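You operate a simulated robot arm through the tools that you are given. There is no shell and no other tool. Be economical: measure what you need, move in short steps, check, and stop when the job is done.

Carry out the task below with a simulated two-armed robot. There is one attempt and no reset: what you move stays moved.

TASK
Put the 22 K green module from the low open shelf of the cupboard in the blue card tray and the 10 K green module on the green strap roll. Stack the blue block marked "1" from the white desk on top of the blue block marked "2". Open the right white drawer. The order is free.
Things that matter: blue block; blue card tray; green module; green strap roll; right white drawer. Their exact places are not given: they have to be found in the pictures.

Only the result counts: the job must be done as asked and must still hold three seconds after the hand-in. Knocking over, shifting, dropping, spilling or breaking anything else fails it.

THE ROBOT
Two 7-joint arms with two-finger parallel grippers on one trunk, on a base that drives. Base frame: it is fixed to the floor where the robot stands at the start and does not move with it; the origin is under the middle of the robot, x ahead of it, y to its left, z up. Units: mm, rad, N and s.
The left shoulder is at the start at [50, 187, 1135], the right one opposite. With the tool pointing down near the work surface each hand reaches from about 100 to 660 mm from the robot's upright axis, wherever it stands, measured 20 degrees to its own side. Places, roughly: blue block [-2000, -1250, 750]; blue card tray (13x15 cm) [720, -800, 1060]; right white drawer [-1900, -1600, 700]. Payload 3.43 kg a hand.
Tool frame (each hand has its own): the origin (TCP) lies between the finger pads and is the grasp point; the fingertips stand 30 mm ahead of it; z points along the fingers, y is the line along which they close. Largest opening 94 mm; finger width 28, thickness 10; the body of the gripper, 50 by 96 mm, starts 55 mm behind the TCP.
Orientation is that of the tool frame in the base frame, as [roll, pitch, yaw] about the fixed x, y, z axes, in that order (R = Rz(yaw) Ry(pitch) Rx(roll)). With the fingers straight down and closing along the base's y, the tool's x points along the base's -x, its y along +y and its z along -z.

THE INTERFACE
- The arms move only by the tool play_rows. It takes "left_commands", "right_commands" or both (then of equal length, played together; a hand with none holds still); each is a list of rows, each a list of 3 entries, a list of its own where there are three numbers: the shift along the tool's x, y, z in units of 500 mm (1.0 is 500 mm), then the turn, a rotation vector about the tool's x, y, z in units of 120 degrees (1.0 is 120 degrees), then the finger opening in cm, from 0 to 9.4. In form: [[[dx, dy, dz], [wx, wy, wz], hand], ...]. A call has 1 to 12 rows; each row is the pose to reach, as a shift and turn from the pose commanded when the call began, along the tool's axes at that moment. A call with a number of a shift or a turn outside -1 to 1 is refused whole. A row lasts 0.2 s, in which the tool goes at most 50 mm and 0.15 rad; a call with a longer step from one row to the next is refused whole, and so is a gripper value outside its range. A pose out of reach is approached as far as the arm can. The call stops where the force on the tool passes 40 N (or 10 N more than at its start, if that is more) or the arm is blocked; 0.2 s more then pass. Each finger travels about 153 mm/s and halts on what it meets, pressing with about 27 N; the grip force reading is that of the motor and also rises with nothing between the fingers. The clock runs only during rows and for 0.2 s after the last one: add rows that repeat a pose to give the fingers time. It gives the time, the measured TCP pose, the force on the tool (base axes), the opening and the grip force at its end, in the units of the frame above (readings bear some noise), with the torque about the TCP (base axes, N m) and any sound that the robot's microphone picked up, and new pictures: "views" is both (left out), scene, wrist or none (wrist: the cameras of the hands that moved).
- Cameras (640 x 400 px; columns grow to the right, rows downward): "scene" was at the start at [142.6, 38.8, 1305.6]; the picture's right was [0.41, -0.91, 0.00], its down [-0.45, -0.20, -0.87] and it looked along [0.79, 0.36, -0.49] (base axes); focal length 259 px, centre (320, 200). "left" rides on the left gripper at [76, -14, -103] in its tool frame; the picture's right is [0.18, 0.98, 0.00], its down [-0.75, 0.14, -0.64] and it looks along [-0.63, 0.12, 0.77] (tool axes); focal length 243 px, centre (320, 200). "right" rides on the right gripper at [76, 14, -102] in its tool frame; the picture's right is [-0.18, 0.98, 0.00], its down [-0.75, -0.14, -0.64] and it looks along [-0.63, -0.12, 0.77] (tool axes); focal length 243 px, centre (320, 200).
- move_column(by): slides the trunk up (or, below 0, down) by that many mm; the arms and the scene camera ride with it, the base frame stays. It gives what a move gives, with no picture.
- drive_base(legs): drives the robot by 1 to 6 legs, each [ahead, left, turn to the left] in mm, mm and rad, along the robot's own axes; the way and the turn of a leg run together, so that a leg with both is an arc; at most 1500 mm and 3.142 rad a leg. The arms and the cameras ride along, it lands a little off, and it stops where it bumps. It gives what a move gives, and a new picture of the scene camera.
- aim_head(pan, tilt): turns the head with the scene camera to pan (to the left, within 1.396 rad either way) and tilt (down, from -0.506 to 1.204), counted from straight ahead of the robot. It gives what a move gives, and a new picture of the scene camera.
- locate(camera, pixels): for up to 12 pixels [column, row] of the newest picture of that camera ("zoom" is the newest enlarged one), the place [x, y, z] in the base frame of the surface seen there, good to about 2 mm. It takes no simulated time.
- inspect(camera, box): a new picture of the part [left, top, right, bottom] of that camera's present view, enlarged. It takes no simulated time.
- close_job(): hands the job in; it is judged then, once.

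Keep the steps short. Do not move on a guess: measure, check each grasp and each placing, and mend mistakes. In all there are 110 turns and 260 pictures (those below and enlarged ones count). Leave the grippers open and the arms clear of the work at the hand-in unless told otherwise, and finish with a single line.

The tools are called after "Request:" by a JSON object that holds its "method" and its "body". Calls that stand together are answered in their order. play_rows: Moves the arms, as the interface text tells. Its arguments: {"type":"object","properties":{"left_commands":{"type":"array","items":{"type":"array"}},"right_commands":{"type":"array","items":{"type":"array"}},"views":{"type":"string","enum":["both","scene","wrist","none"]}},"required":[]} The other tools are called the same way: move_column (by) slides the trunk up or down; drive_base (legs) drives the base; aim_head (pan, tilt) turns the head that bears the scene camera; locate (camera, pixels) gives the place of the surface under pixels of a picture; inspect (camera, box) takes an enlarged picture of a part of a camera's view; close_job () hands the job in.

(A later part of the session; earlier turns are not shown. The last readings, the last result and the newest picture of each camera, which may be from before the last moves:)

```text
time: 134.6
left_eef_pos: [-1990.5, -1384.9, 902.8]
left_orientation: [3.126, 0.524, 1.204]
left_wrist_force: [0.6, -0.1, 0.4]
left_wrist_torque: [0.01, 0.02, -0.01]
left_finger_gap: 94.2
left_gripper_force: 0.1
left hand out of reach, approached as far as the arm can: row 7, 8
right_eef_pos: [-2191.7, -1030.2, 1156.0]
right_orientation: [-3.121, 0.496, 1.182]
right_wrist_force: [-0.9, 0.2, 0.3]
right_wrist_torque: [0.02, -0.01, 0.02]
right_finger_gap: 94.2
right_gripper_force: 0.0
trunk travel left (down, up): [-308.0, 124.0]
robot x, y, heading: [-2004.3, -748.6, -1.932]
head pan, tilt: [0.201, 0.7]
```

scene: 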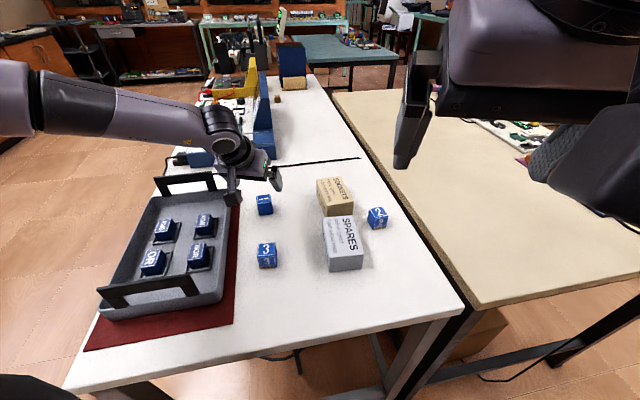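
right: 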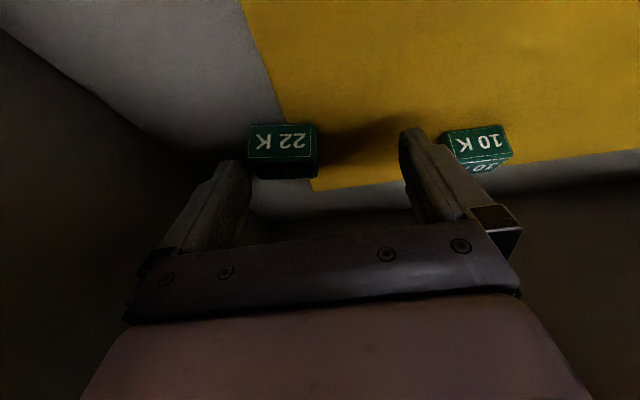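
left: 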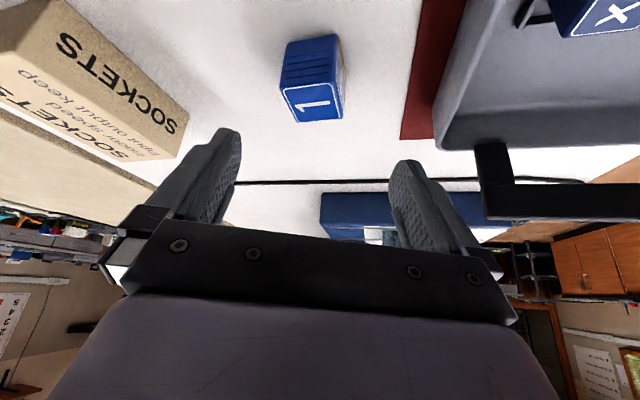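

Nearly there: the hand is only about 10 mm short, in x. I'll shift the base 12 mm right, then turn the hand 0.36 rad about the vertical to square it with the block.

Request:
{"method": "drive_base", "body": {"legs": [[2, -12, 0]]}}

Request:
{"method": "play_rows", "body": {"left_commands": [[[0, 0, 0], [-0.03, 0, -0.05], 9.4], [[0, 0, 0], [-0.06, 0, -0.1], 9.4], [[0, 0, 0], [-0.0876, 0, -0.152], 9.4], [[0, 0, 0], [-0.0876, 0, -0.152], 9.4]], "views": "wrist"}}

```text
time: 135.4
left_eef_pos: [-2002.8, -1383.7, 902.8]
left_orientation: [3.125, 0.521, 1.203]
left_wrist_force: [-0.1, 0.7, -0.1]
left_wrist_torque: [0.02, -0.01, -0.02]
left_finger_gap: 94.1
left_gripper_force: 0.1
right_eef_pos: [-2203.2, -1029.2, 1156.2]
right_orientation: [-3.12, 0.496, 1.18]
right_wrist_force: [0.5, -0.2, 0.4]
right_wrist_torque: [0.02, -0.01, 0.02]
right_finger_gap: 94.1
right_gripper_force: 0.0
trunk travel left (down, up): [-308.0, 124.0]
robot x, y, heading: [-2016.1, -743.4, -1.935]
head pan, tilt: [0.201, 0.7]
```

scene: 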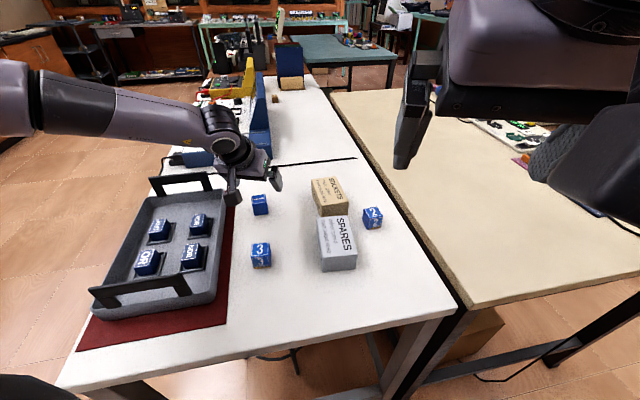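

```text
time: 136.4
left_eef_pos: [-1981.1, -1372.6, 911.8]
left_orientation: [3.125, 0.527, 1.572]
left_wrist_force: [0.3, 0.4, 0.2]
left_wrist_torque: [0.0, 0.03, -0.01]
left_finger_gap: 94.2
left_gripper_force: 0.1
left hand out of reach, approached as far as the arm can: row 1, 2, 3, 4
right_eef_pos: [-2203.9, -1028.0, 1155.3]
right_orientation: [-3.119, 0.495, 1.179]
right_wrist_force: [-0.4, 0.3, 0.1]
right_wrist_torque: [0.02, 0.02, 0.01]
right_finger_gap: 93.8
right_gripper_force: 0.1
trunk travel left (down, up): [-308.0, 124.0]
robot x, y, heading: [-2018.3, -743.3, -1.931]
head pan, tilt: [0.201, 0.7]
```

left: 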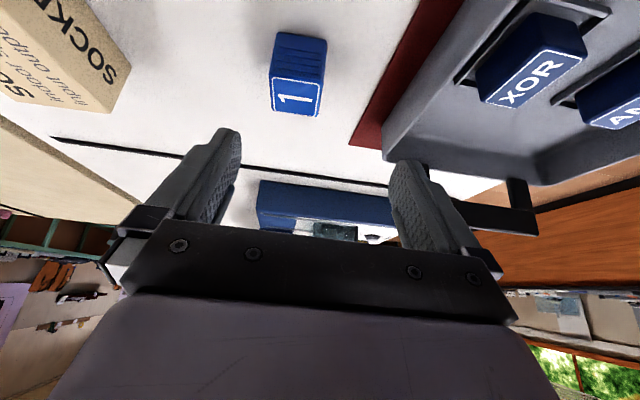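

Squared up, the hand sits 21 mm off in x and 8 mm in y. I'll shift the base along -x, then tilt 6° more to gain the last 8 mm.

Request:
{"method": "drive_base", "body": {"legs": [[8, -20, 0]]}}

Request:
{"method": "play_rows", "body": {"left_commands": [[[-0.006, 0, 0.004], [0, -0.025, 0], 9.4], [[-0.014, 0, 0.008], [0, -0.05, 0], 9.4], [[-0.014, 0, 0.008], [0, -0.05, 0], 9.4]], "views": "wrist"}}

Request:
{"method": "locate", "body": {"camera": "left", "pixels": [[280, 90], [310, 95], [295, 50], [275, 75], [325, 75]]}}

```text
time: 137.3
left_eef_pos: [-2003.4, -1374.1, 912.0]
left_orientation: [3.127, 0.526, 1.57]
left_wrist_force: [-0.7, -0.1, -1.0]
left_wrist_torque: [-0.01, -0.03, -0.03]
left_finger_gap: 94.0
left_gripper_force: 0.0
right_eef_pos: [-2225.0, -1030.2, 1156.4]
right_orientation: [-3.12, 0.494, 1.179]
right_wrist_force: [-0.7, 0.2, 0.0]
right_wrist_torque: [0.02, -0.04, 0.01]
right_finger_gap: 94.0
right_gripper_force: 0.1
trunk travel left (down, up): [-308.0, 124.0]
robot x, y, heading: [-2037.3, -750.6, -1.933]
head pan, tilt: [0.201, 0.7]
```

scene: 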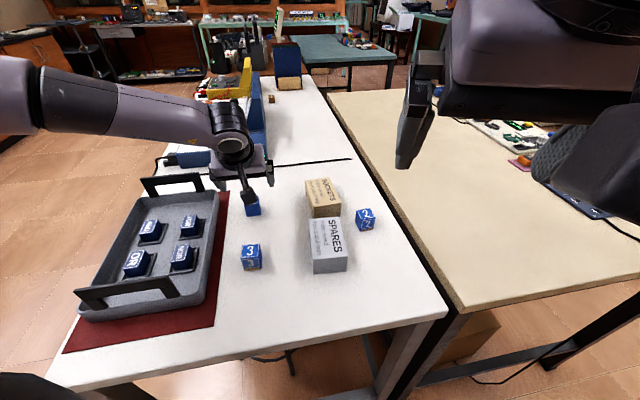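

```text
time: 138.1
left_eef_pos: [-2002.9, -1379.4, 912.2]
left_orientation: [3.126, 0.633, 1.568]
left_wrist_force: [-0.2, -0.4, 0.4]
left_wrist_torque: [0.0, -0.01, 0.0]
left_finger_gap: 93.9
left_gripper_force: 0.1
right_eef_pos: [-2225.6, -1028.9, 1154.2]
right_orientation: [-3.12, 0.493, 1.179]
right_wrist_force: [-0.7, -0.2, -0.1]
right_wrist_torque: [-0.02, -0.01, 0.01]
right_finger_gap: 94.0
right_gripper_force: 0.2
trunk travel left (down, up): [-308.0, 124.0]
robot x, y, heading: [-2036.4, -749.7, -1.931]
head pan, tilt: [0.201, 0.7]
```

left: 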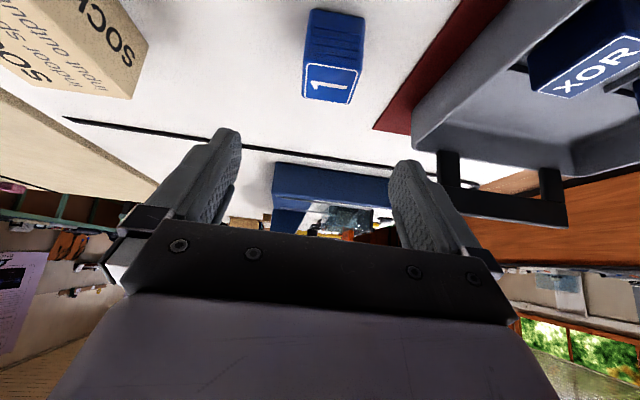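

```text
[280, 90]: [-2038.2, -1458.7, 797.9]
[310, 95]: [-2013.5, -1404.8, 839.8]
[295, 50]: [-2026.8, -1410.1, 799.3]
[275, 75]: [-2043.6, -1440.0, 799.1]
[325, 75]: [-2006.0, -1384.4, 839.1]
```

The hand is at (-2003,-1379.5), centred on block 1 in x. I'll lower it with the trunk, 55 mm first, and check the clearance of the camera over block 3.

Request:
{"method": "move_column", "body": {"by": -50}}

Request:
{"method": "inspect", "body": {"camera": "scene", "box": [190, 100, 350, 200]}}

Request:
{"method": "inspect", "body": {"camera": "left", "box": [160, 40, 480, 240]}}

```text
time: 139.0
left_eef_pos: [-2001.2, -1381.0, 862.9]
left_orientation: [3.125, 0.632, 1.568]
left_wrist_force: [0.1, -0.5, -0.3]
left_wrist_torque: [-0.03, 0.01, 0.01]
left_finger_gap: 94.0
left_gripper_force: 0.1
right_eef_pos: [-2224.8, -1029.3, 1105.6]
right_orientation: [-3.12, 0.494, 1.178]
right_wrist_force: [0.4, -0.5, 0.1]
right_wrist_torque: [-0.01, -0.01, 0.03]
right_finger_gap: 94.4
right_gripper_force: 0.0
trunk travel left (down, up): [-258.0, 174.0]
robot x, y, heading: [-2039.5, -744.0, -1.932]
head pan, tilt: [0.201, 0.7]
```

```text
4.00 times, centred on (270, 150) of scene
```

zoom: 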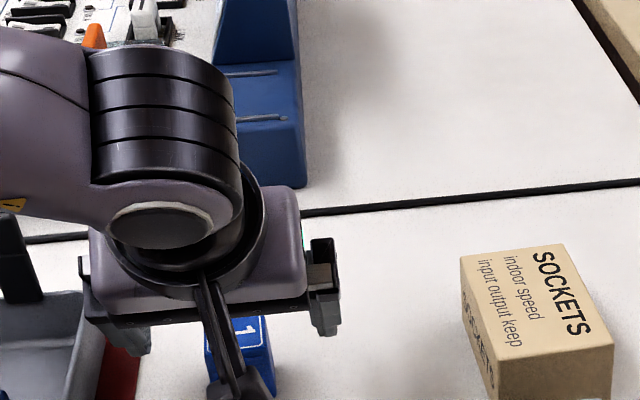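

```text
2.00 times, centred on (320, 140) of left
```

zoom: 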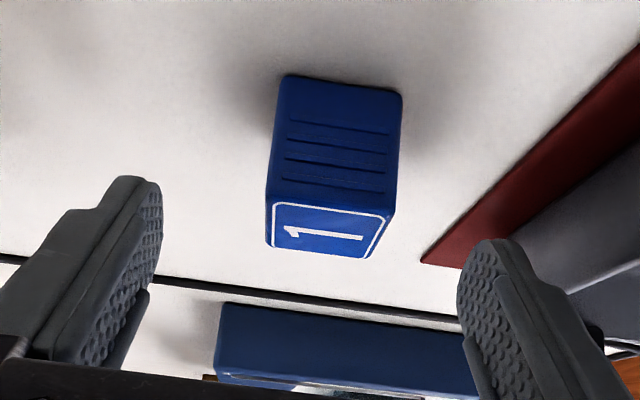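

Good alignment. I'll narrow the opening to 70 mm so the +x finger keeps clear of the tray, then lower 18 mm more.

Request:
{"method": "play_rows", "body": {"left_commands": [[[0, 0, 0], [0, 0, 0], 7.0], [[0, 0, 0], [0, 0, 0], 7.0]], "views": "none"}}

Request:
{"method": "move_column", "body": {"by": -18}}

Request:
{"method": "inspect", "body": {"camera": "left", "box": [160, 40, 480, 240]}}

Request:
{"method": "inspect", "body": {"camera": "scene", "box": [170, 120, 330, 220]}}

```text
time: 139.6
left_eef_pos: [-2002.2, -1381.9, 862.8]
left_orientation: [3.128, 0.632, 1.57]
left_wrist_force: [0.0, 0.3, 0.0]
left_wrist_torque: [0.01, -0.03, -0.02]
left_finger_gap: 70.2
left_gripper_force: 0.1
right_eef_pos: [-2226.0, -1029.4, 1105.7]
right_orientation: [-3.122, 0.494, 1.178]
right_wrist_force: [-0.4, 0.3, 0.8]
right_wrist_torque: [0.0, -0.02, -0.01]
right_finger_gap: 93.9
right_gripper_force: 0.0
trunk travel left (down, up): [-258.0, 174.0]
robot x, y, heading: [-2042.0, -742.0, -1.934]
head pan, tilt: [0.201, 0.7]
```

```text
time: 140.3
left_eef_pos: [-2002.2, -1381.0, 843.9]
left_orientation: [3.126, 0.631, 1.569]
left_wrist_force: [-1.2, 0.4, 0.1]
left_wrist_torque: [0.0, 0.0, 0.02]
left_finger_gap: 70.0
left_gripper_force: 0.1
right_eef_pos: [-2224.1, -1029.2, 1087.1]
right_orientation: [-3.119, 0.494, 1.179]
right_wrist_force: [0.7, -0.6, 0.8]
right_wrist_torque: [0.03, 0.05, 0.0]
right_finger_gap: 93.9
right_gripper_force: 0.0
trunk travel left (down, up): [-240.0, 192.0]
robot x, y, heading: [-2037.8, -748.6, -1.932]
head pan, tilt: [0.201, 0.7]
```

```text
2.00 times, centred on (320, 140) of left
```

zoom: 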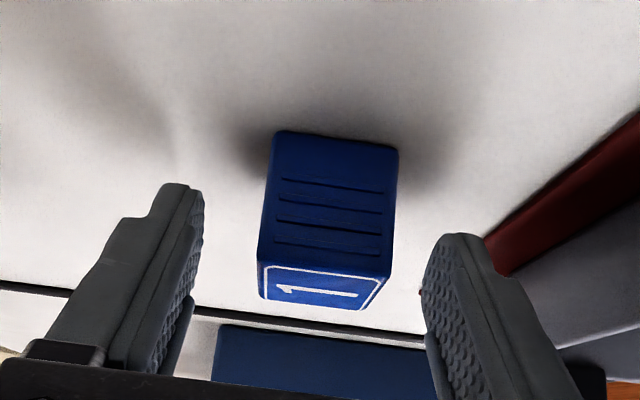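

```text
4.00 times, centred on (250, 170) of scene
```

zoom: 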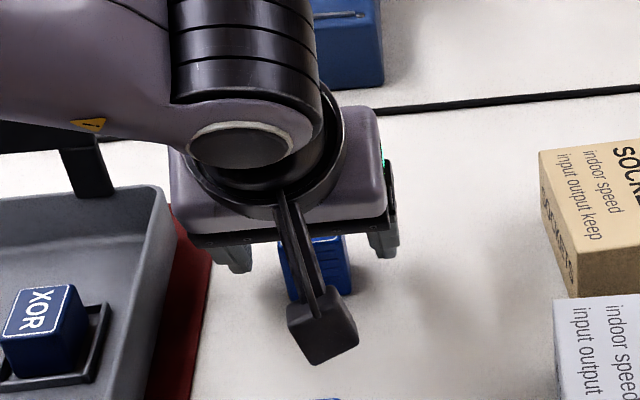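

The fingers straddle block 1 and the camera stays off block 3. I'll close.

Request:
{"method": "play_rows", "body": {"left_commands": [[[0, 0, 0], [0, 0, 0], 5.0], [[0, 0, 0], [0, 0, 0], 2.5], [[0, 0, 0], [0, 0, 0], 2.5], [[0, 0, 0], [0, 0, 0], 2.5]], "views": "none"}}

Request:
{"method": "move_column", "body": {"by": 20}}

Request:
{"method": "inspect", "body": {"camera": "left", "box": [160, 40, 480, 240]}}

```text
time: 141.3
left_eef_pos: [-2002.5, -1381.5, 845.4]
left_orientation: [3.127, 0.632, 1.569]
left_wrist_force: [-0.3, -0.7, 1.0]
left_wrist_torque: [-0.02, 0.04, 0.0]
left_finger_gap: 35.1
left_gripper_force: 27.1
right_eef_pos: [-2224.7, -1029.2, 1087.3]
right_orientation: [-3.121, 0.494, 1.18]
right_wrist_force: [0.5, 0.6, -0.1]
right_wrist_torque: [0.02, -0.03, 0.03]
right_finger_gap: 93.9
right_gripper_force: 0.0
trunk travel left (down, up): [-240.0, 192.0]
robot x, y, heading: [-2040.7, -749.6, -1.927]
head pan, tilt: [0.201, 0.7]
```

```text
time: 141.9
left_eef_pos: [-2001.8, -1380.7, 865.3]
left_orientation: [3.126, 0.631, 1.57]
left_wrist_force: [0.6, 0.7, -0.5]
left_wrist_torque: [0.02, -0.02, 0.01]
left_finger_gap: 35.6
left_gripper_force: 27.0
right_eef_pos: [-2225.6, -1028.6, 1107.4]
right_orientation: [-3.12, 0.496, 1.178]
right_wrist_force: [0.7, -0.3, -0.7]
right_wrist_torque: [0.03, -0.01, -0.04]
right_finger_gap: 93.9
right_gripper_force: 0.0
trunk travel left (down, up): [-260.0, 172.0]
robot x, y, heading: [-2036.5, -746.1, -1.928]
head pan, tilt: [0.201, 0.7]
```

```text
2.00 times, centred on (320, 140) of left
```

zoom: 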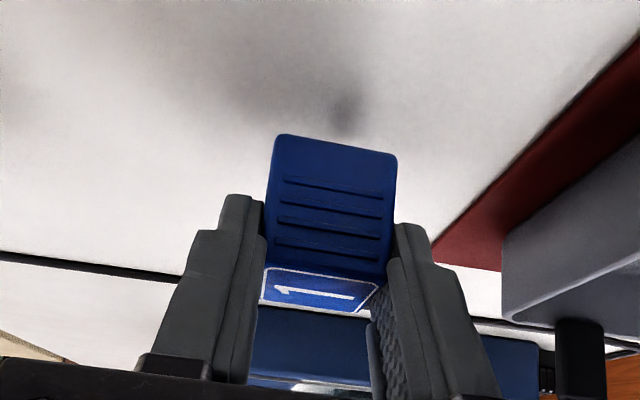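

Block 1 is held upright (gap 35.5, bottom at TCP − 45). I'll raise it 75 mm and drive by (-255, +100) to carry it over block 2.

Request:
{"method": "move_column", "body": {"by": 75}}

Request:
{"method": "drive_base", "body": {"legs": [[-4, -137, 0], [0, -137, 0]]}}

Request:
{"method": "inspect", "body": {"camera": "left", "box": [0, 0, 640, 400]}}

```text
time: 143.1
left_eef_pos: [-2002.7, -1380.4, 940.3]
left_orientation: [3.125, 0.631, 1.57]
left_wrist_force: [0.0, -0.3, -0.6]
left_wrist_torque: [0.04, -0.02, -0.01]
left_finger_gap: 35.5
left_gripper_force: 27.5
right_eef_pos: [-2225.8, -1028.9, 1183.0]
right_orientation: [-3.118, 0.494, 1.178]
right_wrist_force: [0.7, 0.1, 0.2]
right_wrist_torque: [-0.02, 0.02, 0.02]
right_finger_gap: 94.0
right_gripper_force: 0.1
trunk travel left (down, up): [-335.0, 97.0]
robot x, y, heading: [-2036.8, -747.6, -1.925]
head pan, tilt: [0.201, 0.7]
```

```text
time: 146.3
left_eef_pos: [-2257.7, -1281.3, 940.1]
left_orientation: [3.125, 0.632, 1.566]
left_wrist_force: [-1.0, -0.3, -0.3]
left_wrist_torque: [0.0, -0.02, -0.01]
left_finger_gap: 35.4
left_gripper_force: 26.9
right_eef_pos: [-2480.0, -928.3, 1181.4]
right_orientation: [-3.121, 0.494, 1.176]
right_wrist_force: [0.2, -0.6, -0.4]
right_wrist_torque: [0.0, -0.02, 0.0]
right_finger_gap: 94.2
right_gripper_force: 0.0
trunk travel left (down, up): [-335.0, 97.0]
robot x, y, heading: [-2292.1, -645.9, -1.928]
head pan, tilt: [0.201, 0.7]
```

scene: 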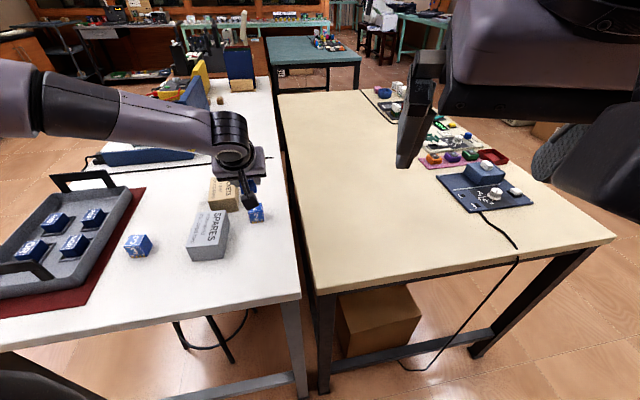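

```text
1.00 times, centred on (320, 200) of left (not enlarged: the box is as wide or as high as the picture)
```

zoom: 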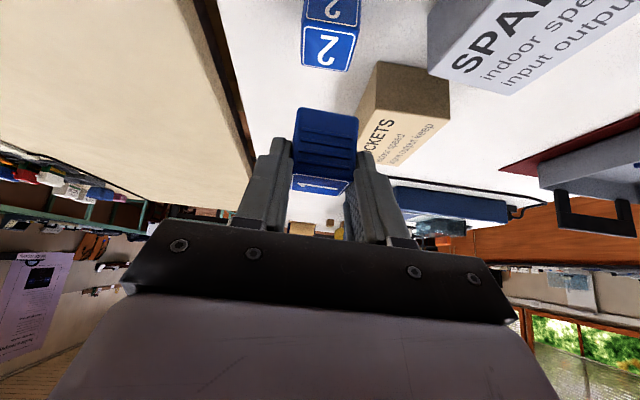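

It landed at (-2257.7,-1281.3). I'll measure block 2 and the held block.

Request:
{"method": "inspect", "body": {"camera": "left", "box": [260, 0, 420, 100]}}

Request:
{"method": "locate", "body": {"camera": "zoom", "pixels": [[175, 120], [385, 145], [170, 200], [370, 270], [270, 200], [200, 40], [390, 40]]}}

Request:
{"method": "locate", "body": {"camera": "left", "pixels": [[300, 125], [350, 125], [298, 165], [350, 165], [325, 150], [320, 185], [297, 182], [346, 188]]}}

Request:
{"method": "inspect", "body": {"camera": "scene", "box": [180, 140, 308, 220]}}

```text
4.00 times, centred on (340, 50) of left
```

zoom: 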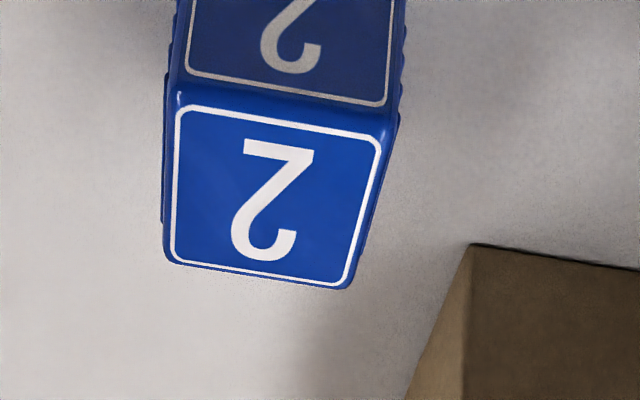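

```text
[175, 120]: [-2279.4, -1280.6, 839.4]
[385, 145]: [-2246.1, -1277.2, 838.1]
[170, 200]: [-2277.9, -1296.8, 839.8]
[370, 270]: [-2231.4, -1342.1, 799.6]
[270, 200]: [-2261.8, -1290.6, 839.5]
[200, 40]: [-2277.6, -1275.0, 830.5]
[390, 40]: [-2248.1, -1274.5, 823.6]
```

```text
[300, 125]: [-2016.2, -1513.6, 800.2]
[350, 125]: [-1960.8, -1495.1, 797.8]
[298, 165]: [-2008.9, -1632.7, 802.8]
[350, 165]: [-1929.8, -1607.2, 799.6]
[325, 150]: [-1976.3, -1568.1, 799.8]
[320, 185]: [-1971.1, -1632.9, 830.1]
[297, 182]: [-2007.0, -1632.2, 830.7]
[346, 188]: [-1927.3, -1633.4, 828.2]
```

```text
5.00 times, centred on (244, 180) of scene
```

zoom: 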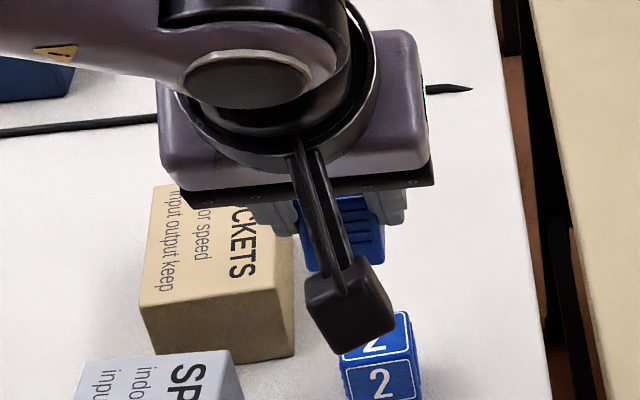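

Request:
{"method": "inspect", "body": {"camera": "left", "box": [240, 90, 400, 190]}}

Request:
{"method": "locate", "body": {"camera": "zoom", "pixels": [[235, 90], [465, 120], [230, 250], [440, 300], [340, 180], [340, 375], [230, 350]]}}

```text
4.00 times, centred on (320, 140) of left
```

zoom: 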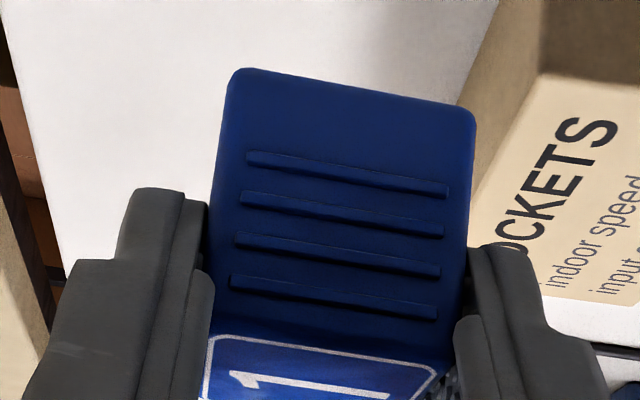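

```text
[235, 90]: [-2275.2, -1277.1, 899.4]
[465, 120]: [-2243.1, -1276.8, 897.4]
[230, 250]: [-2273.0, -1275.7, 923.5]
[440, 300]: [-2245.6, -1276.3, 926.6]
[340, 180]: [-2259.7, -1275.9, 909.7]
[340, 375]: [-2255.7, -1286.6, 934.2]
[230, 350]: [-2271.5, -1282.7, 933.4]
```

The held block is centred at x -2259 with its front face at -1276. Block 2 is centred at -2262.5 with its front at -1274.5. I'll correct by (-3.5, +1.5) and then lower 52 mm.

Request:
{"method": "play_rows", "body": {"left_commands": [[[0.0024, -0.007, -0.0018], [0, 0, 0], 2.5], [[0.0024, -0.007, -0.0018], [0, 0, 0], 2.5]], "views": "none"}}

Request:
{"method": "move_column", "body": {"by": -50}}

Request:
{"method": "inspect", "body": {"camera": "left", "box": [240, 50, 400, 150]}}

Request:
{"method": "locate", "body": {"camera": "zoom", "pixels": [[235, 270], [465, 300], [340, 300], [240, 200], [470, 200], [340, 200], [340, 100], [235, 100], [460, 100]]}}

```text
time: 146.9
left_eef_pos: [-2260.4, -1277.8, 940.5]
left_orientation: [3.126, 0.632, 1.567]
left_wrist_force: [-0.2, -0.4, -0.7]
left_wrist_torque: [0.01, -0.02, 0.02]
left_finger_gap: 35.1
left_gripper_force: 27.1
right_eef_pos: [-2481.0, -928.8, 1182.0]
right_orientation: [-3.12, 0.491, 1.174]
right_wrist_force: [-0.1, 0.9, -0.8]
right_wrist_torque: [0.02, 0.02, -0.02]
right_finger_gap: 93.9
right_gripper_force: 0.2
trunk travel left (down, up): [-335.0, 97.0]
robot x, y, heading: [-2294.2, -645.3, -1.934]
head pan, tilt: [0.201, 0.7]
```

```text
time: 147.9
left_eef_pos: [-2260.2, -1277.8, 890.7]
left_orientation: [3.126, 0.633, 1.567]
left_wrist_force: [0.1, 0.0, 0.1]
left_wrist_torque: [-0.01, 0.02, -0.03]
left_finger_gap: 35.1
left_gripper_force: 27.1
right_eef_pos: [-2479.9, -928.6, 1132.4]
right_orientation: [-3.121, 0.494, 1.175]
right_wrist_force: [0.1, -0.7, 1.1]
right_wrist_torque: [0.01, -0.01, 0.0]
right_finger_gap: 93.9
right_gripper_force: 0.1
trunk travel left (down, up): [-285.0, 147.0]
robot x, y, heading: [-2291.9, -645.5, -1.932]
head pan, tilt: [0.201, 0.7]
```

```text
4.00 times, centred on (320, 100) of left
```

zoom: 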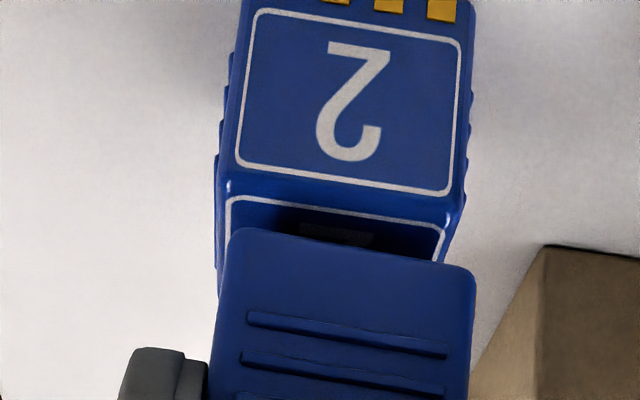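

```text
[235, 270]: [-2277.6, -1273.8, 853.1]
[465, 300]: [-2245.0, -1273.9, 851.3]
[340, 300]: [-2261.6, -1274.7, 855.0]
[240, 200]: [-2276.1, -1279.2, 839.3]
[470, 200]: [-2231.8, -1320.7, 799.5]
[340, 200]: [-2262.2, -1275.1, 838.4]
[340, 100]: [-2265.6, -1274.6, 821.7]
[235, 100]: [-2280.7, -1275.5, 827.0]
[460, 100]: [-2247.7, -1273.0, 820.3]
```

Off by only about 3 mm. I'll nudge x by -2.5 and lower 5 mm.

Request:
{"method": "play_rows", "body": {"left_commands": [[[0, -0.005, 0], [0, 0, 0], 2.5], [[0, -0.005, 0], [0, 0, 0], 2.5]], "views": "none"}}

Request:
{"method": "move_column", "body": {"by": -5}}

Request:
{"method": "inspect", "body": {"camera": "left", "box": [240, 50, 400, 150]}}

```text
time: 148.5
left_eef_pos: [-2259.9, -1277.3, 889.5]
left_orientation: [3.127, 0.632, 1.568]
left_wrist_force: [0.2, -0.5, -0.1]
left_wrist_torque: [0.0, 0.02, -0.01]
left_finger_gap: 34.9
left_gripper_force: 26.7
right_eef_pos: [-2481.4, -927.7, 1132.5]
right_orientation: [-3.121, 0.494, 1.175]
right_wrist_force: [-0.5, 1.1, -0.6]
right_wrist_torque: [-0.05, 0.01, -0.01]
right_finger_gap: 94.4
right_gripper_force: 0.0
trunk travel left (down, up): [-285.0, 147.0]
robot x, y, heading: [-2292.0, -646.6, -1.933]
head pan, tilt: [0.201, 0.7]
```

```text
time: 149.0
left_eef_pos: [-2260.1, -1277.7, 885.0]
left_orientation: [3.127, 0.633, 1.566]
left_wrist_force: [-0.5, -0.5, -1.0]
left_wrist_torque: [0.01, -0.01, -0.03]
left_finger_gap: 35.1
left_gripper_force: 27.3
right_eef_pos: [-2480.0, -927.3, 1127.1]
right_orientation: [-3.121, 0.495, 1.175]
right_wrist_force: [0.2, 0.3, -0.6]
right_wrist_torque: [0.02, -0.01, 0.01]
right_finger_gap: 93.7
right_gripper_force: 0.0
trunk travel left (down, up): [-280.0, 152.0]
robot x, y, heading: [-2295.2, -641.8, -1.928]
head pan, tilt: [0.201, 0.7]
```

```text
4.00 times, centred on (320, 100) of left
```

zoom: 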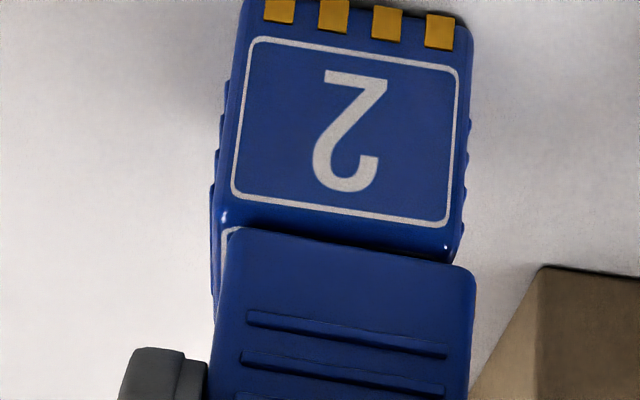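

The offset is about 3 mm, which is fine. I'll lower in 1–2 mm steps until there is contact.

Request:
{"method": "move_column", "body": {"by": -1.5}}

Request:
{"method": "inspect", "body": {"camera": "left", "box": [240, 50, 400, 150]}}

```text
time: 149.5
left_eef_pos: [-2260.5, -1278.8, 884.7]
left_orientation: [3.128, 0.632, 1.566]
left_wrist_force: [0.0, -0.1, 3.2]
left_wrist_torque: [0.0, 0.02, 0.03]
left_finger_gap: 35.3
left_gripper_force: 27.1
right_eef_pos: [-2480.9, -927.4, 1126.4]
right_orientation: [-3.12, 0.494, 1.176]
right_wrist_force: [-0.3, -0.3, -0.7]
right_wrist_torque: [-0.03, -0.01, 0.0]
right_finger_gap: 94.1
right_gripper_force: 0.2
trunk travel left (down, up): [-279.0, 153.0]
robot x, y, heading: [-2293.0, -646.4, -1.929]
head pan, tilt: [0.201, 0.7]
```

```text
4.00 times, centred on (320, 100) of left
```

zoom: 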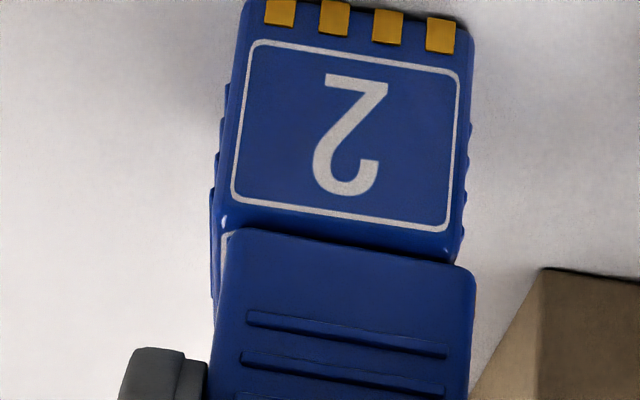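

Contact at 3 N. I'll open to 58 mm and lift the hand straight up with the trunk.

Request:
{"method": "play_rows", "body": {"left_commands": [[[0, 0, 0], [0, 0, 0], 4.2], [[0, 0, 0], [0, 0, 0], 5.8], [[0, 0, 0], [0, 0, 0], 5.8]], "views": "none"}}

Request:
{"method": "move_column", "body": {"by": 100}}

Request:
{"method": "drive_base", "body": {"legs": [[-200, 0, 0]]}}

Request:
{"method": "inspect", "body": {"camera": "scene", "box": [200, 120, 360, 220]}}

```text
time: 150.3
left_eef_pos: [-2260.2, -1278.3, 883.2]
left_orientation: [3.129, 0.63, 1.568]
left_wrist_force: [-0.2, -1.1, -0.5]
left_wrist_torque: [0.02, -0.01, -0.01]
left_finger_gap: 57.9
left_gripper_force: 0.1
right_eef_pos: [-2480.3, -928.6, 1126.3]
right_orientation: [-3.122, 0.495, 1.175]
right_wrist_force: [-0.7, 0.4, 0.0]
right_wrist_torque: [0.0, -0.02, 0.02]
right_finger_gap: 93.7
right_gripper_force: 0.0
trunk travel left (down, up): [-279.0, 153.0]
robot x, y, heading: [-2292.2, -645.0, -1.93]
head pan, tilt: [0.201, 0.7]
```

```text
time: 151.7
left_eef_pos: [-2259.6, -1278.9, 984.3]
left_orientation: [3.127, 0.63, 1.567]
left_wrist_force: [0.0, -0.3, 0.3]
left_wrist_torque: [-0.02, -0.02, -0.03]
left_finger_gap: 57.6
left_gripper_force: 0.0
right_eef_pos: [-2480.0, -929.8, 1226.9]
right_orientation: [-3.119, 0.493, 1.178]
right_wrist_force: [0.3, 0.6, 0.1]
right_wrist_torque: [-0.01, -0.01, 0.03]
right_finger_gap: 94.2
right_gripper_force: 0.1
trunk travel left (down, up): [-379.0, 53.0]
robot x, y, heading: [-2294.6, -645.3, -1.93]
head pan, tilt: [0.201, 0.7]
```

```text
time: 153.2
left_eef_pos: [-2188.5, -1090.6, 983.8]
left_orientation: [3.127, 0.633, 1.567]
left_wrist_force: [0.4, 0.5, 0.3]
left_wrist_torque: [-0.02, -0.01, -0.01]
left_finger_gap: 58.1
left_gripper_force: 0.1
right_eef_pos: [-2408.7, -739.9, 1226.3]
right_orientation: [-3.119, 0.494, 1.177]
right_wrist_force: [0.6, -0.3, 1.1]
right_wrist_torque: [0.03, -0.01, 0.04]
right_finger_gap: 94.0
right_gripper_force: 0.1
trunk travel left (down, up): [-379.0, 53.0]
robot x, y, heading: [-2223.8, -459.6, -1.931]
head pan, tilt: [0.201, 0.7]
```

scene: 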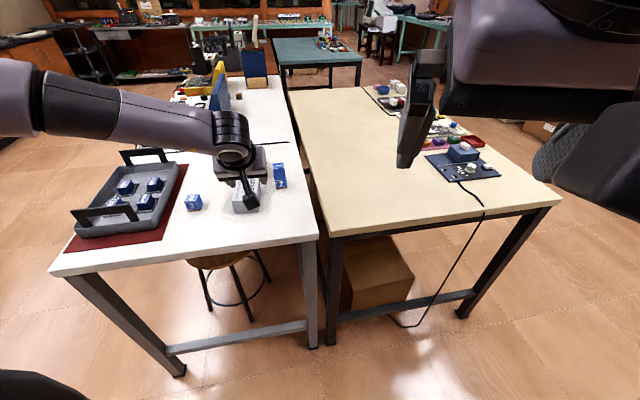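

```text
4.00 times, centred on (280, 170) of scene
```

zoom: 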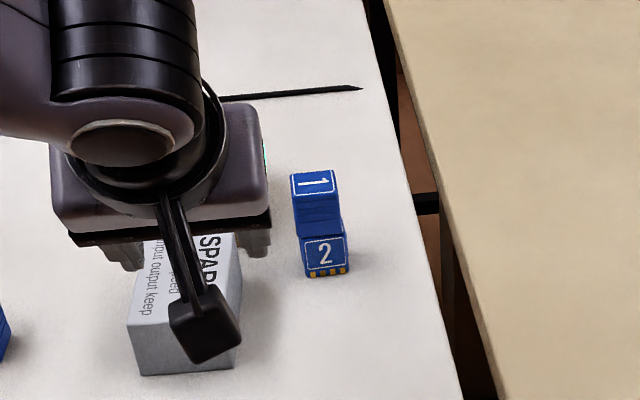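

Block 1 stands squarely on block 2. Next is the drawer: I'll drive around the desk corner to stand in front of it, facing -x.

Request:
{"method": "drive_base", "body": {"legs": [[-456, 1217, 0], [0, 0, -1.21], [0, 900, 0]]}}

Request:
{"method": "aim_head", "body": {"pan": 0.2, "tilt": 0.5}}

```text
time: 175.2
left_eef_pos: [-1508.3, -1615.3, 984.9]
left_orientation: [3.128, 0.631, 0.336]
left_wrist_force: [-0.2, -0.7, -0.2]
left_wrist_torque: [0.01, -0.01, 0.0]
left_finger_gap: 58.0
left_gripper_force: 0.0
right_eef_pos: [-1251.0, -1291.3, 1225.3]
right_orientation: [-3.121, 0.494, -0.056]
right_wrist_force: [0.5, -0.9, 0.4]
right_wrist_torque: [-0.02, 0.01, 0.01]
right_finger_gap: 93.9
right_gripper_force: 0.1
trunk travel left (down, up): [-379.0, 53.0]
robot x, y, heading: [-924.6, -1371.2, 3.118]
head pan, tilt: [0.201, 0.7]
```

scene: 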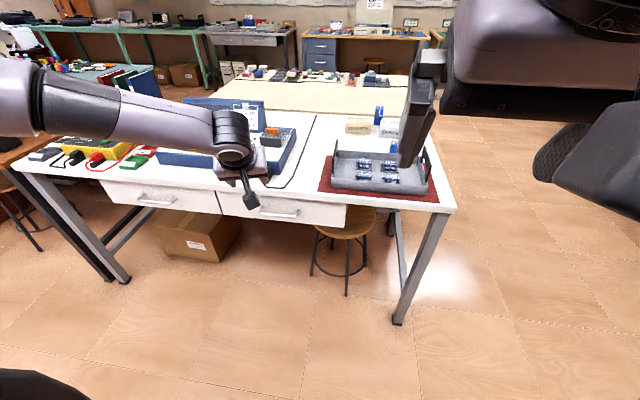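

```text
time: 175.9
left_eef_pos: [-1508.3, -1614.8, 983.4]
left_orientation: [3.128, 0.631, 0.335]
left_wrist_force: [0.7, 0.1, -0.1]
left_wrist_torque: [0.03, 0.0, 0.03]
left_finger_gap: 57.9
left_gripper_force: 0.1
right_eef_pos: [-1251.1, -1289.9, 1226.2]
right_orientation: [-3.12, 0.494, -0.054]
right_wrist_force: [0.6, 0.3, 0.0]
right_wrist_torque: [-0.01, 0.0, 0.0]
right_finger_gap: 93.8
right_gripper_force: 0.2
trunk travel left (down, up): [-379.0, 53.0]
robot x, y, heading: [-924.5, -1374.0, 3.119]
head pan, tilt: [0.201, 0.499]
```

scene: 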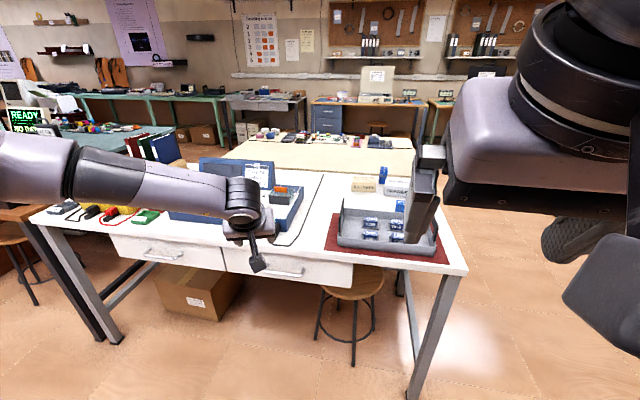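

I see the right drawer's handle at (285,272). I'll measure it closely.

Request:
{"method": "inspect", "body": {"camera": "scene", "box": [220, 240, 364, 330]}}

Request:
{"method": "locate", "body": {"camera": "zoom", "pixels": [[210, 125], [290, 142], [370, 158], [375, 145], [205, 112], [290, 110], [290, 190], [520, 120], [520, 60], [30, 80], [300, 70], [290, 150]]}}

```text
4.44 times, centred on (292, 285) of scene
```

zoom: 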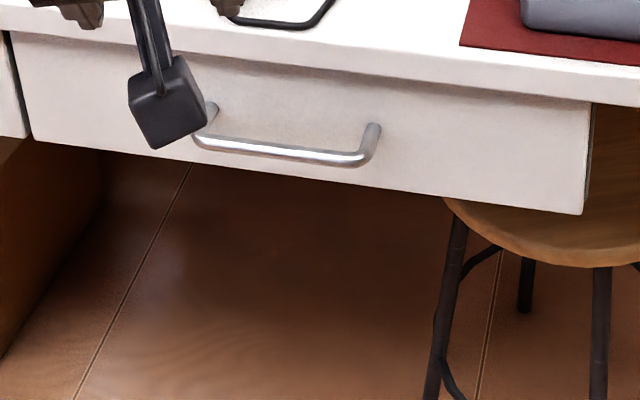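

```text
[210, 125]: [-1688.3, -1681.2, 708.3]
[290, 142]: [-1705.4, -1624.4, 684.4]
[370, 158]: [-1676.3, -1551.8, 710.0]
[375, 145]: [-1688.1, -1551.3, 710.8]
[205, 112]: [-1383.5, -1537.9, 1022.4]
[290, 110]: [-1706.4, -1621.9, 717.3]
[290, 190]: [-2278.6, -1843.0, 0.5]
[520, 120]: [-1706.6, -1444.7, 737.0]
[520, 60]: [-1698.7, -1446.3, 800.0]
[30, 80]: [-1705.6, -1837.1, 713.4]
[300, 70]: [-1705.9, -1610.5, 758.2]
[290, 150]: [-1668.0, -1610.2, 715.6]
```

The handle bar is at x ≈ -1673, z ≈ 710, with y from -1681 to -1551 and about 27 mm of space behind it. I'll pull the hand back, square it and pitch it further forward, staying clear of the desk.

Request:
{"method": "play_rows", "body": {"left_commands": [[[0.05, 0.02, -0.036], [0.02, -0.04, 0.027], 9.4], [[0.1, 0.042, -0.072], [0.04, -0.08, 0.055], 9.4], [[0.15, 0.063, -0.107], [0.06, -0.12, 0.082], 9.4], [[0.2, 0.084, -0.142], [0.08, -0.16, 0.11], 9.4], [[0.244, 0.105, -0.178], [0.1, -0.2, 0.137], 9.4], [[0.244, 0.105, -0.178], [0.1, -0.2, 0.137], 9.4]], "views": "none"}}

Request:
{"method": "move_column", "body": {"by": -270}}

```text
time: 177.3
left_eef_pos: [-1353.3, -1605.1, 1000.5]
left_orientation: [2.971, 1.027, -0.149]
left_wrist_force: [-0.7, 0.1, 0.1]
left_wrist_torque: [-0.02, -0.03, -0.01]
left_finger_gap: 93.7
left_gripper_force: 0.0
left hand out of reach, approached as far as the arm can: row 5, 6
right_eef_pos: [-1251.2, -1288.2, 1226.0]
right_orientation: [-3.122, 0.491, -0.057]
right_wrist_force: [-0.1, -0.1, -0.5]
right_wrist_torque: [-0.08, 0.0, 0.02]
right_finger_gap: 93.9
right_gripper_force: 0.0
trunk travel left (down, up): [-379.0, 53.0]
robot x, y, heading: [-926.0, -1371.5, 3.118]
head pan, tilt: [0.201, 0.499]
```

```text
time: 180.1
left_eef_pos: [-1351.9, -1606.8, 729.2]
left_orientation: [2.976, 1.028, -0.141]
left_wrist_force: [-0.6, 0.2, 0.2]
left_wrist_torque: [-0.02, -0.01, -0.01]
left_finger_gap: 94.0
left_gripper_force: 0.1
right_eef_pos: [-1251.1, -1292.2, 956.0]
right_orientation: [-3.121, 0.494, -0.055]
right_wrist_force: [0.1, -0.4, 0.4]
right_wrist_torque: [-0.03, 0.01, 0.01]
right_finger_gap: 93.9
right_gripper_force: 0.1
trunk travel left (down, up): [-109.0, 323.0]
robot x, y, heading: [-921.4, -1372.6, 3.123]
head pan, tilt: [0.201, 0.499]
```

The hand now points 59° forward. The earlier clockwise twist seemed to run out of wrist travel, so I'll roll the other way by 90° to make the fingers close vertically.

Request:
{"method": "play_rows", "body": {"left_commands": [[[0, 0, 0], [0, 0, -0.068], 9.4], [[0, 0, 0], [0, 0, -0.136], 9.4], [[0, 0, 0], [0, 0, -0.204], 9.4], [[0, 0, 0], [0, 0, -0.272], 9.4], [[0, 0, 0], [0, 0, -0.34], 9.4], [[0, 0, 0], [0, 0, -0.408], 9.4], [[0, 0, 0], [0, 0, -0.476], 9.4], [[0, 0, 0], [0, 0, -0.544], 9.4], [[0, 0, 0], [0, 0, -0.612], 9.4], [[0, 0, 0], [0, 0, -0.68], 9.4], [[0, 0, 0], [0, 0, -0.72], 9.4], [[0, 0, 0], [0, 0, -0.72], 9.4]], "views": "both"}}

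```text
time: 182.7
left_eef_pos: [-1353.1, -1605.8, 729.7]
left_orientation: [-2.111, 0.137, 1.54]
left_wrist_force: [-0.7, -0.8, 0.1]
left_wrist_torque: [0.0, -0.01, -0.03]
left_finger_gap: 93.9
left_gripper_force: 0.2
right_eef_pos: [-1250.8, -1290.6, 956.1]
right_orientation: [-3.121, 0.494, -0.057]
right_wrist_force: [-0.3, 0.4, 0.0]
right_wrist_torque: [0.01, 0.01, 0.0]
right_finger_gap: 94.1
right_gripper_force: 0.1
trunk travel left (down, up): [-109.0, 323.0]
robot x, y, heading: [-922.9, -1369.7, 3.121]
head pan, tilt: [0.201, 0.499]
```

scene: 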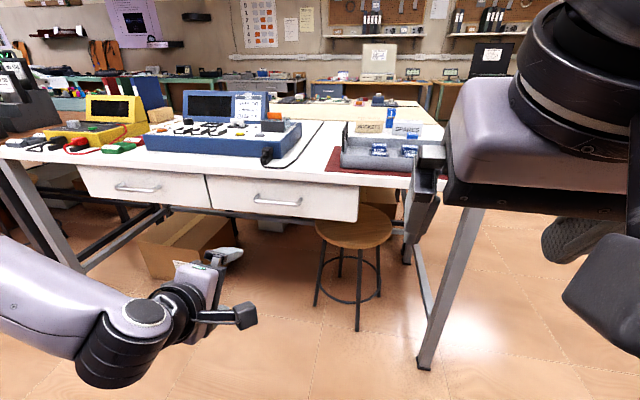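
left: 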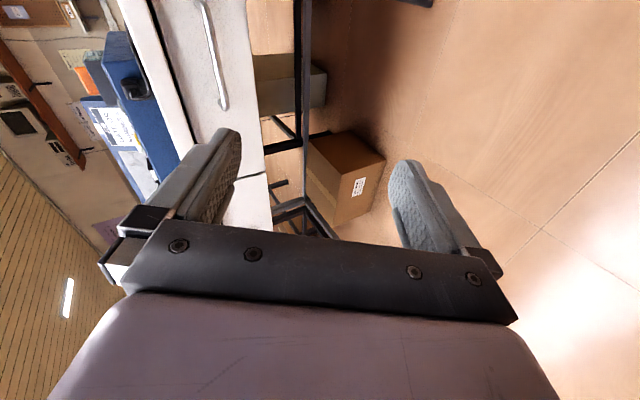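

The vertical grip orientation works: the fingers point forward and 30° down, closing across the bar. I'll square it by the last 9°, narrow the opening to 42 mm, drive 250 mm ahead and raise 20 mm, to stop 60 mm short of the bar.

Request:
{"method": "play_rows", "body": {"left_commands": [[[0, 0, 0], [0, 0, -0.04], 4.2], [[0, 0, 0], [0, 0, -0.077], 4.2], [[0, 0, 0], [0, 0, -0.077], 4.2], [[0, 0, 0], [0, 0, -0.077], 4.2]], "views": "none"}}

Request:
{"method": "move_column", "body": {"by": 20}}

Request:
{"method": "drive_base", "body": {"legs": [[150, 5, 0], [95, 0, 0]]}}

Request:
{"method": "inspect", "body": {"camera": "left", "box": [0, 0, 640, 400]}}

```text
time: 183.7
left_eef_pos: [-1351.4, -1606.0, 729.7]
left_orientation: [-2.106, 0.002, 1.621]
left_wrist_force: [-0.1, -0.4, 0.3]
left_wrist_torque: [0.0, 0.02, 0.0]
left_finger_gap: 42.0
left_gripper_force: 0.0
right_eef_pos: [-1250.4, -1291.5, 954.9]
right_orientation: [-3.121, 0.493, -0.057]
right_wrist_force: [1.0, 0.3, -0.5]
right_wrist_torque: [0.03, -0.01, 0.02]
right_finger_gap: 93.8
right_gripper_force: 0.1
trunk travel left (down, up): [-109.0, 323.0]
robot x, y, heading: [-923.5, -1373.6, 3.115]
head pan, tilt: [0.201, 0.499]
```

```text
time: 184.4
left_eef_pos: [-1354.0, -1606.0, 749.5]
left_orientation: [-2.108, 0.0, 1.622]
left_wrist_force: [-0.1, 0.0, 0.6]
left_wrist_torque: [-0.04, 0.03, -0.01]
left_finger_gap: 41.9
left_gripper_force: 0.1
right_eef_pos: [-1251.9, -1291.5, 976.0]
right_orientation: [-3.119, 0.494, -0.057]
right_wrist_force: [-0.2, -0.3, 0.2]
right_wrist_torque: [0.03, -0.02, 0.0]
right_finger_gap: 93.9
right_gripper_force: 0.1
trunk travel left (down, up): [-129.0, 303.0]
robot x, y, heading: [-923.7, -1373.4, 3.12]
head pan, tilt: [0.201, 0.499]
```

```text
time: 186.5
left_eef_pos: [-1598.6, -1606.0, 749.6]
left_orientation: [-2.107, 0.0, 1.624]
left_wrist_force: [0.0, -0.6, 0.6]
left_wrist_torque: [0.0, -0.02, 0.02]
left_finger_gap: 42.1
left_gripper_force: 0.1
right_eef_pos: [-1497.0, -1291.7, 975.6]
right_orientation: [-3.12, 0.494, -0.053]
right_wrist_force: [-0.6, -0.4, 0.4]
right_wrist_torque: [0.01, -0.07, 0.0]
right_finger_gap: 93.8
right_gripper_force: 0.0
trunk travel left (down, up): [-129.0, 303.0]
robot x, y, heading: [-1169.1, -1374.2, 3.115]
head pan, tilt: [0.201, 0.499]
```

scene: 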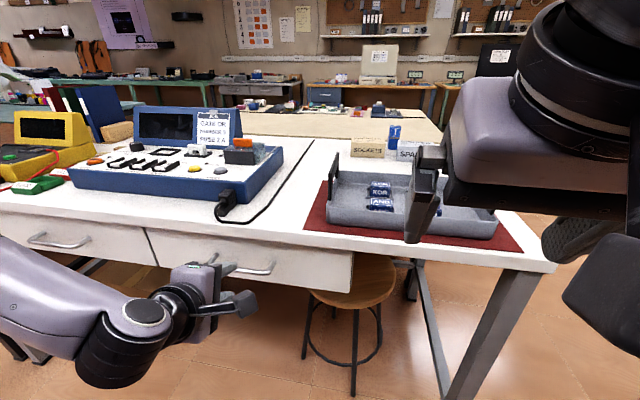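

```text
1.00 times, centred on (320, 200) of left (not enlarged: the box is as wide or as high as the picture)
```

zoom: 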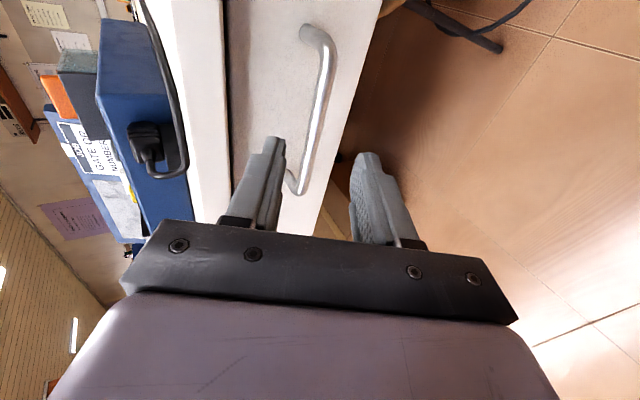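

Request:
{"method": "locate", "body": {"camera": "zoom", "pixels": [[325, 80], [318, 120], [308, 165], [322, 60], [300, 185], [285, 180], [310, 35], [260, 100], [215, 100], [245, 60]]}}

```text
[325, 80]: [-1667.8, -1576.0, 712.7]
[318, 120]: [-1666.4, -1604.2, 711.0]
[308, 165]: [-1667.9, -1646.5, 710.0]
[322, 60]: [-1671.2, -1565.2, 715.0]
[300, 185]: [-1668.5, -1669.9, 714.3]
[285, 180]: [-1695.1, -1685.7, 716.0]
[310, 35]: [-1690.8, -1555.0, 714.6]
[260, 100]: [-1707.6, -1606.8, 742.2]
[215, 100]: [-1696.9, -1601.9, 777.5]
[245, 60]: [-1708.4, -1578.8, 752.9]
```

The bar is centred near (-1671.5, z 709). I'll advance 65 mm along the fingers so the bar sits between them.

Request:
{"method": "play_rows", "body": {"left_commands": [[[0.002, -0.002, 0.04], [0, 0, 0], 4.2], [[0.004, -0.003, 0.08], [0, 0, 0], 4.2], [[0.005, -0.004, 0.11], [0, 0, 0], 4.2], [[0.006, -0.004, 0.131], [0, 0, 0], 4.2], [[0.006, -0.004, 0.131], [0, 0, 0], 4.2]], "views": "wrist"}}

```text
time: 187.7
left_eef_pos: [-1658.9, -1604.2, 722.5]
left_orientation: [-2.113, 0.001, 1.626]
left_wrist_force: [-0.9, 0.4, 0.4]
left_wrist_torque: [0.0, 0.02, 0.0]
left_finger_gap: 42.1
left_gripper_force: 0.2
left hand out of reach, approached as far as the arm can: row 2, 3, 4, 5
right_eef_pos: [-1497.8, -1291.3, 975.9]
right_orientation: [-3.12, 0.494, -0.054]
right_wrist_force: [-0.2, -0.4, -0.4]
right_wrist_torque: [0.01, 0.01, 0.0]
right_finger_gap: 93.9
right_gripper_force: 0.0
trunk travel left (down, up): [-129.0, 303.0]
robot x, y, heading: [-1167.5, -1374.1, 3.122]
head pan, tilt: [0.201, 0.499]
```

left: 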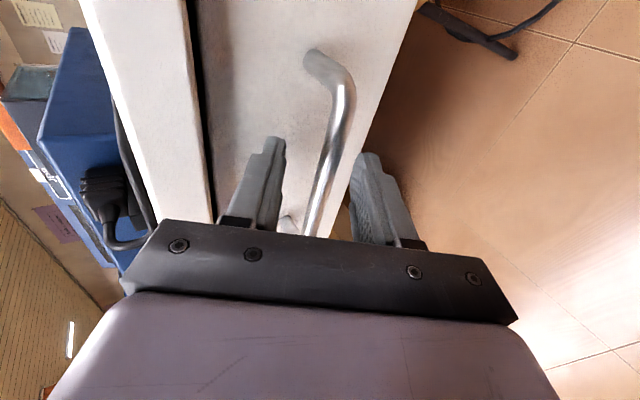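

The bar is between the fingers, about 5 mm off centre. I'll lower 5 mm and close.

Request:
{"method": "move_column", "body": {"by": -5}}

Request:
{"method": "play_rows", "body": {"left_commands": [[[0, 0, 0], [0, 0, 0], 2.0], [[0, 0, 0], [0, 0, 0], 0.3], [[0, 0, 0], [0, 0, 0], 0.3], [[0, 0, 0], [0, 0, 0], 0.3]], "views": "wrist"}}

```text
time: 188.2
left_eef_pos: [-1657.6, -1604.9, 718.0]
left_orientation: [-2.113, 0.001, 1.625]
left_wrist_force: [-0.3, -0.1, 0.6]
left_wrist_torque: [-0.03, 0.01, -0.01]
left_finger_gap: 42.0
left_gripper_force: 0.1
right_eef_pos: [-1496.9, -1291.4, 971.5]
right_orientation: [-3.12, 0.493, -0.053]
right_wrist_force: [0.2, -0.1, 0.5]
right_wrist_torque: [-0.02, 0.01, 0.01]
right_finger_gap: 94.0
right_gripper_force: 0.1
trunk travel left (down, up): [-124.0, 308.0]
robot x, y, heading: [-1171.0, -1372.3, 3.121]
head pan, tilt: [0.201, 0.499]
```

```text
time: 189.2
left_eef_pos: [-1658.5, -1605.4, 719.7]
left_orientation: [-2.11, 0.004, 1.625]
left_wrist_force: [-0.8, -3.5, 5.4]
left_wrist_torque: [-1.1, 0.06, -0.79]
left_finger_gap: 11.7
left_gripper_force: 44.9
right_eef_pos: [-1497.1, -1290.3, 971.4]
right_orientation: [-3.122, 0.493, -0.055]
right_wrist_force: [-0.5, -0.4, 0.0]
right_wrist_torque: [-0.02, 0.02, 0.01]
right_finger_gap: 94.0
right_gripper_force: 0.1
trunk travel left (down, up): [-124.0, 308.0]
robot x, y, heading: [-1165.0, -1370.8, 3.116]
head pan, tilt: [0.201, 0.499]
```

left: 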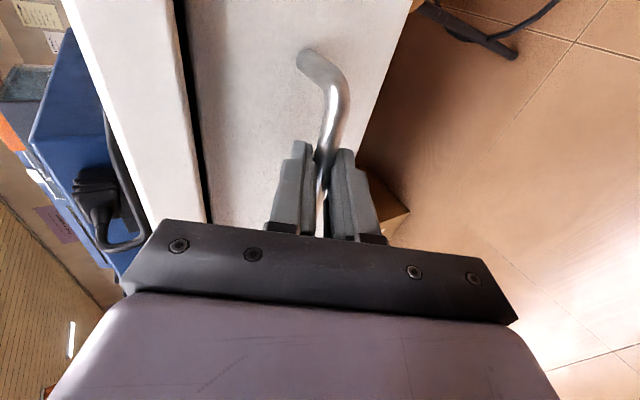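

The bar is gripped (gap 11.7 mm). I'll pull by backing the base up.

Request:
{"method": "drive_base", "body": {"legs": [[-60, 0, 0], [-60, 0, 0]]}}

```text
time: 190.8
left_eef_pos: [-1537.9, -1603.7, 718.5]
left_orientation: [-2.114, 0.002, 1.62]
left_wrist_force: [1.2, 21.9, 2.2]
left_wrist_torque: [-0.75, 0.01, -1.26]
left_finger_gap: 11.9
left_gripper_force: 45.4
right_eef_pos: [-1378.3, -1293.7, 970.5]
right_orientation: [-3.122, 0.494, -0.053]
right_wrist_force: [0.6, -0.3, -0.4]
right_wrist_torque: [-0.01, 0.0, -0.05]
right_finger_gap: 94.1
right_gripper_force: 0.1
trunk travel left (down, up): [-124.0, 308.0]
robot x, y, heading: [-1049.8, -1375.2, 3.116]
head pan, tilt: [0.201, 0.499]
```

scene: 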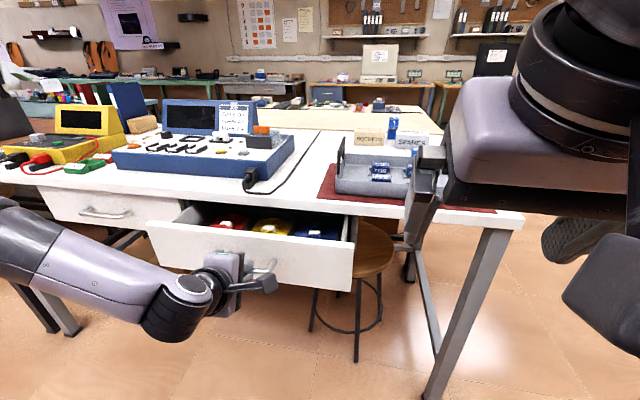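

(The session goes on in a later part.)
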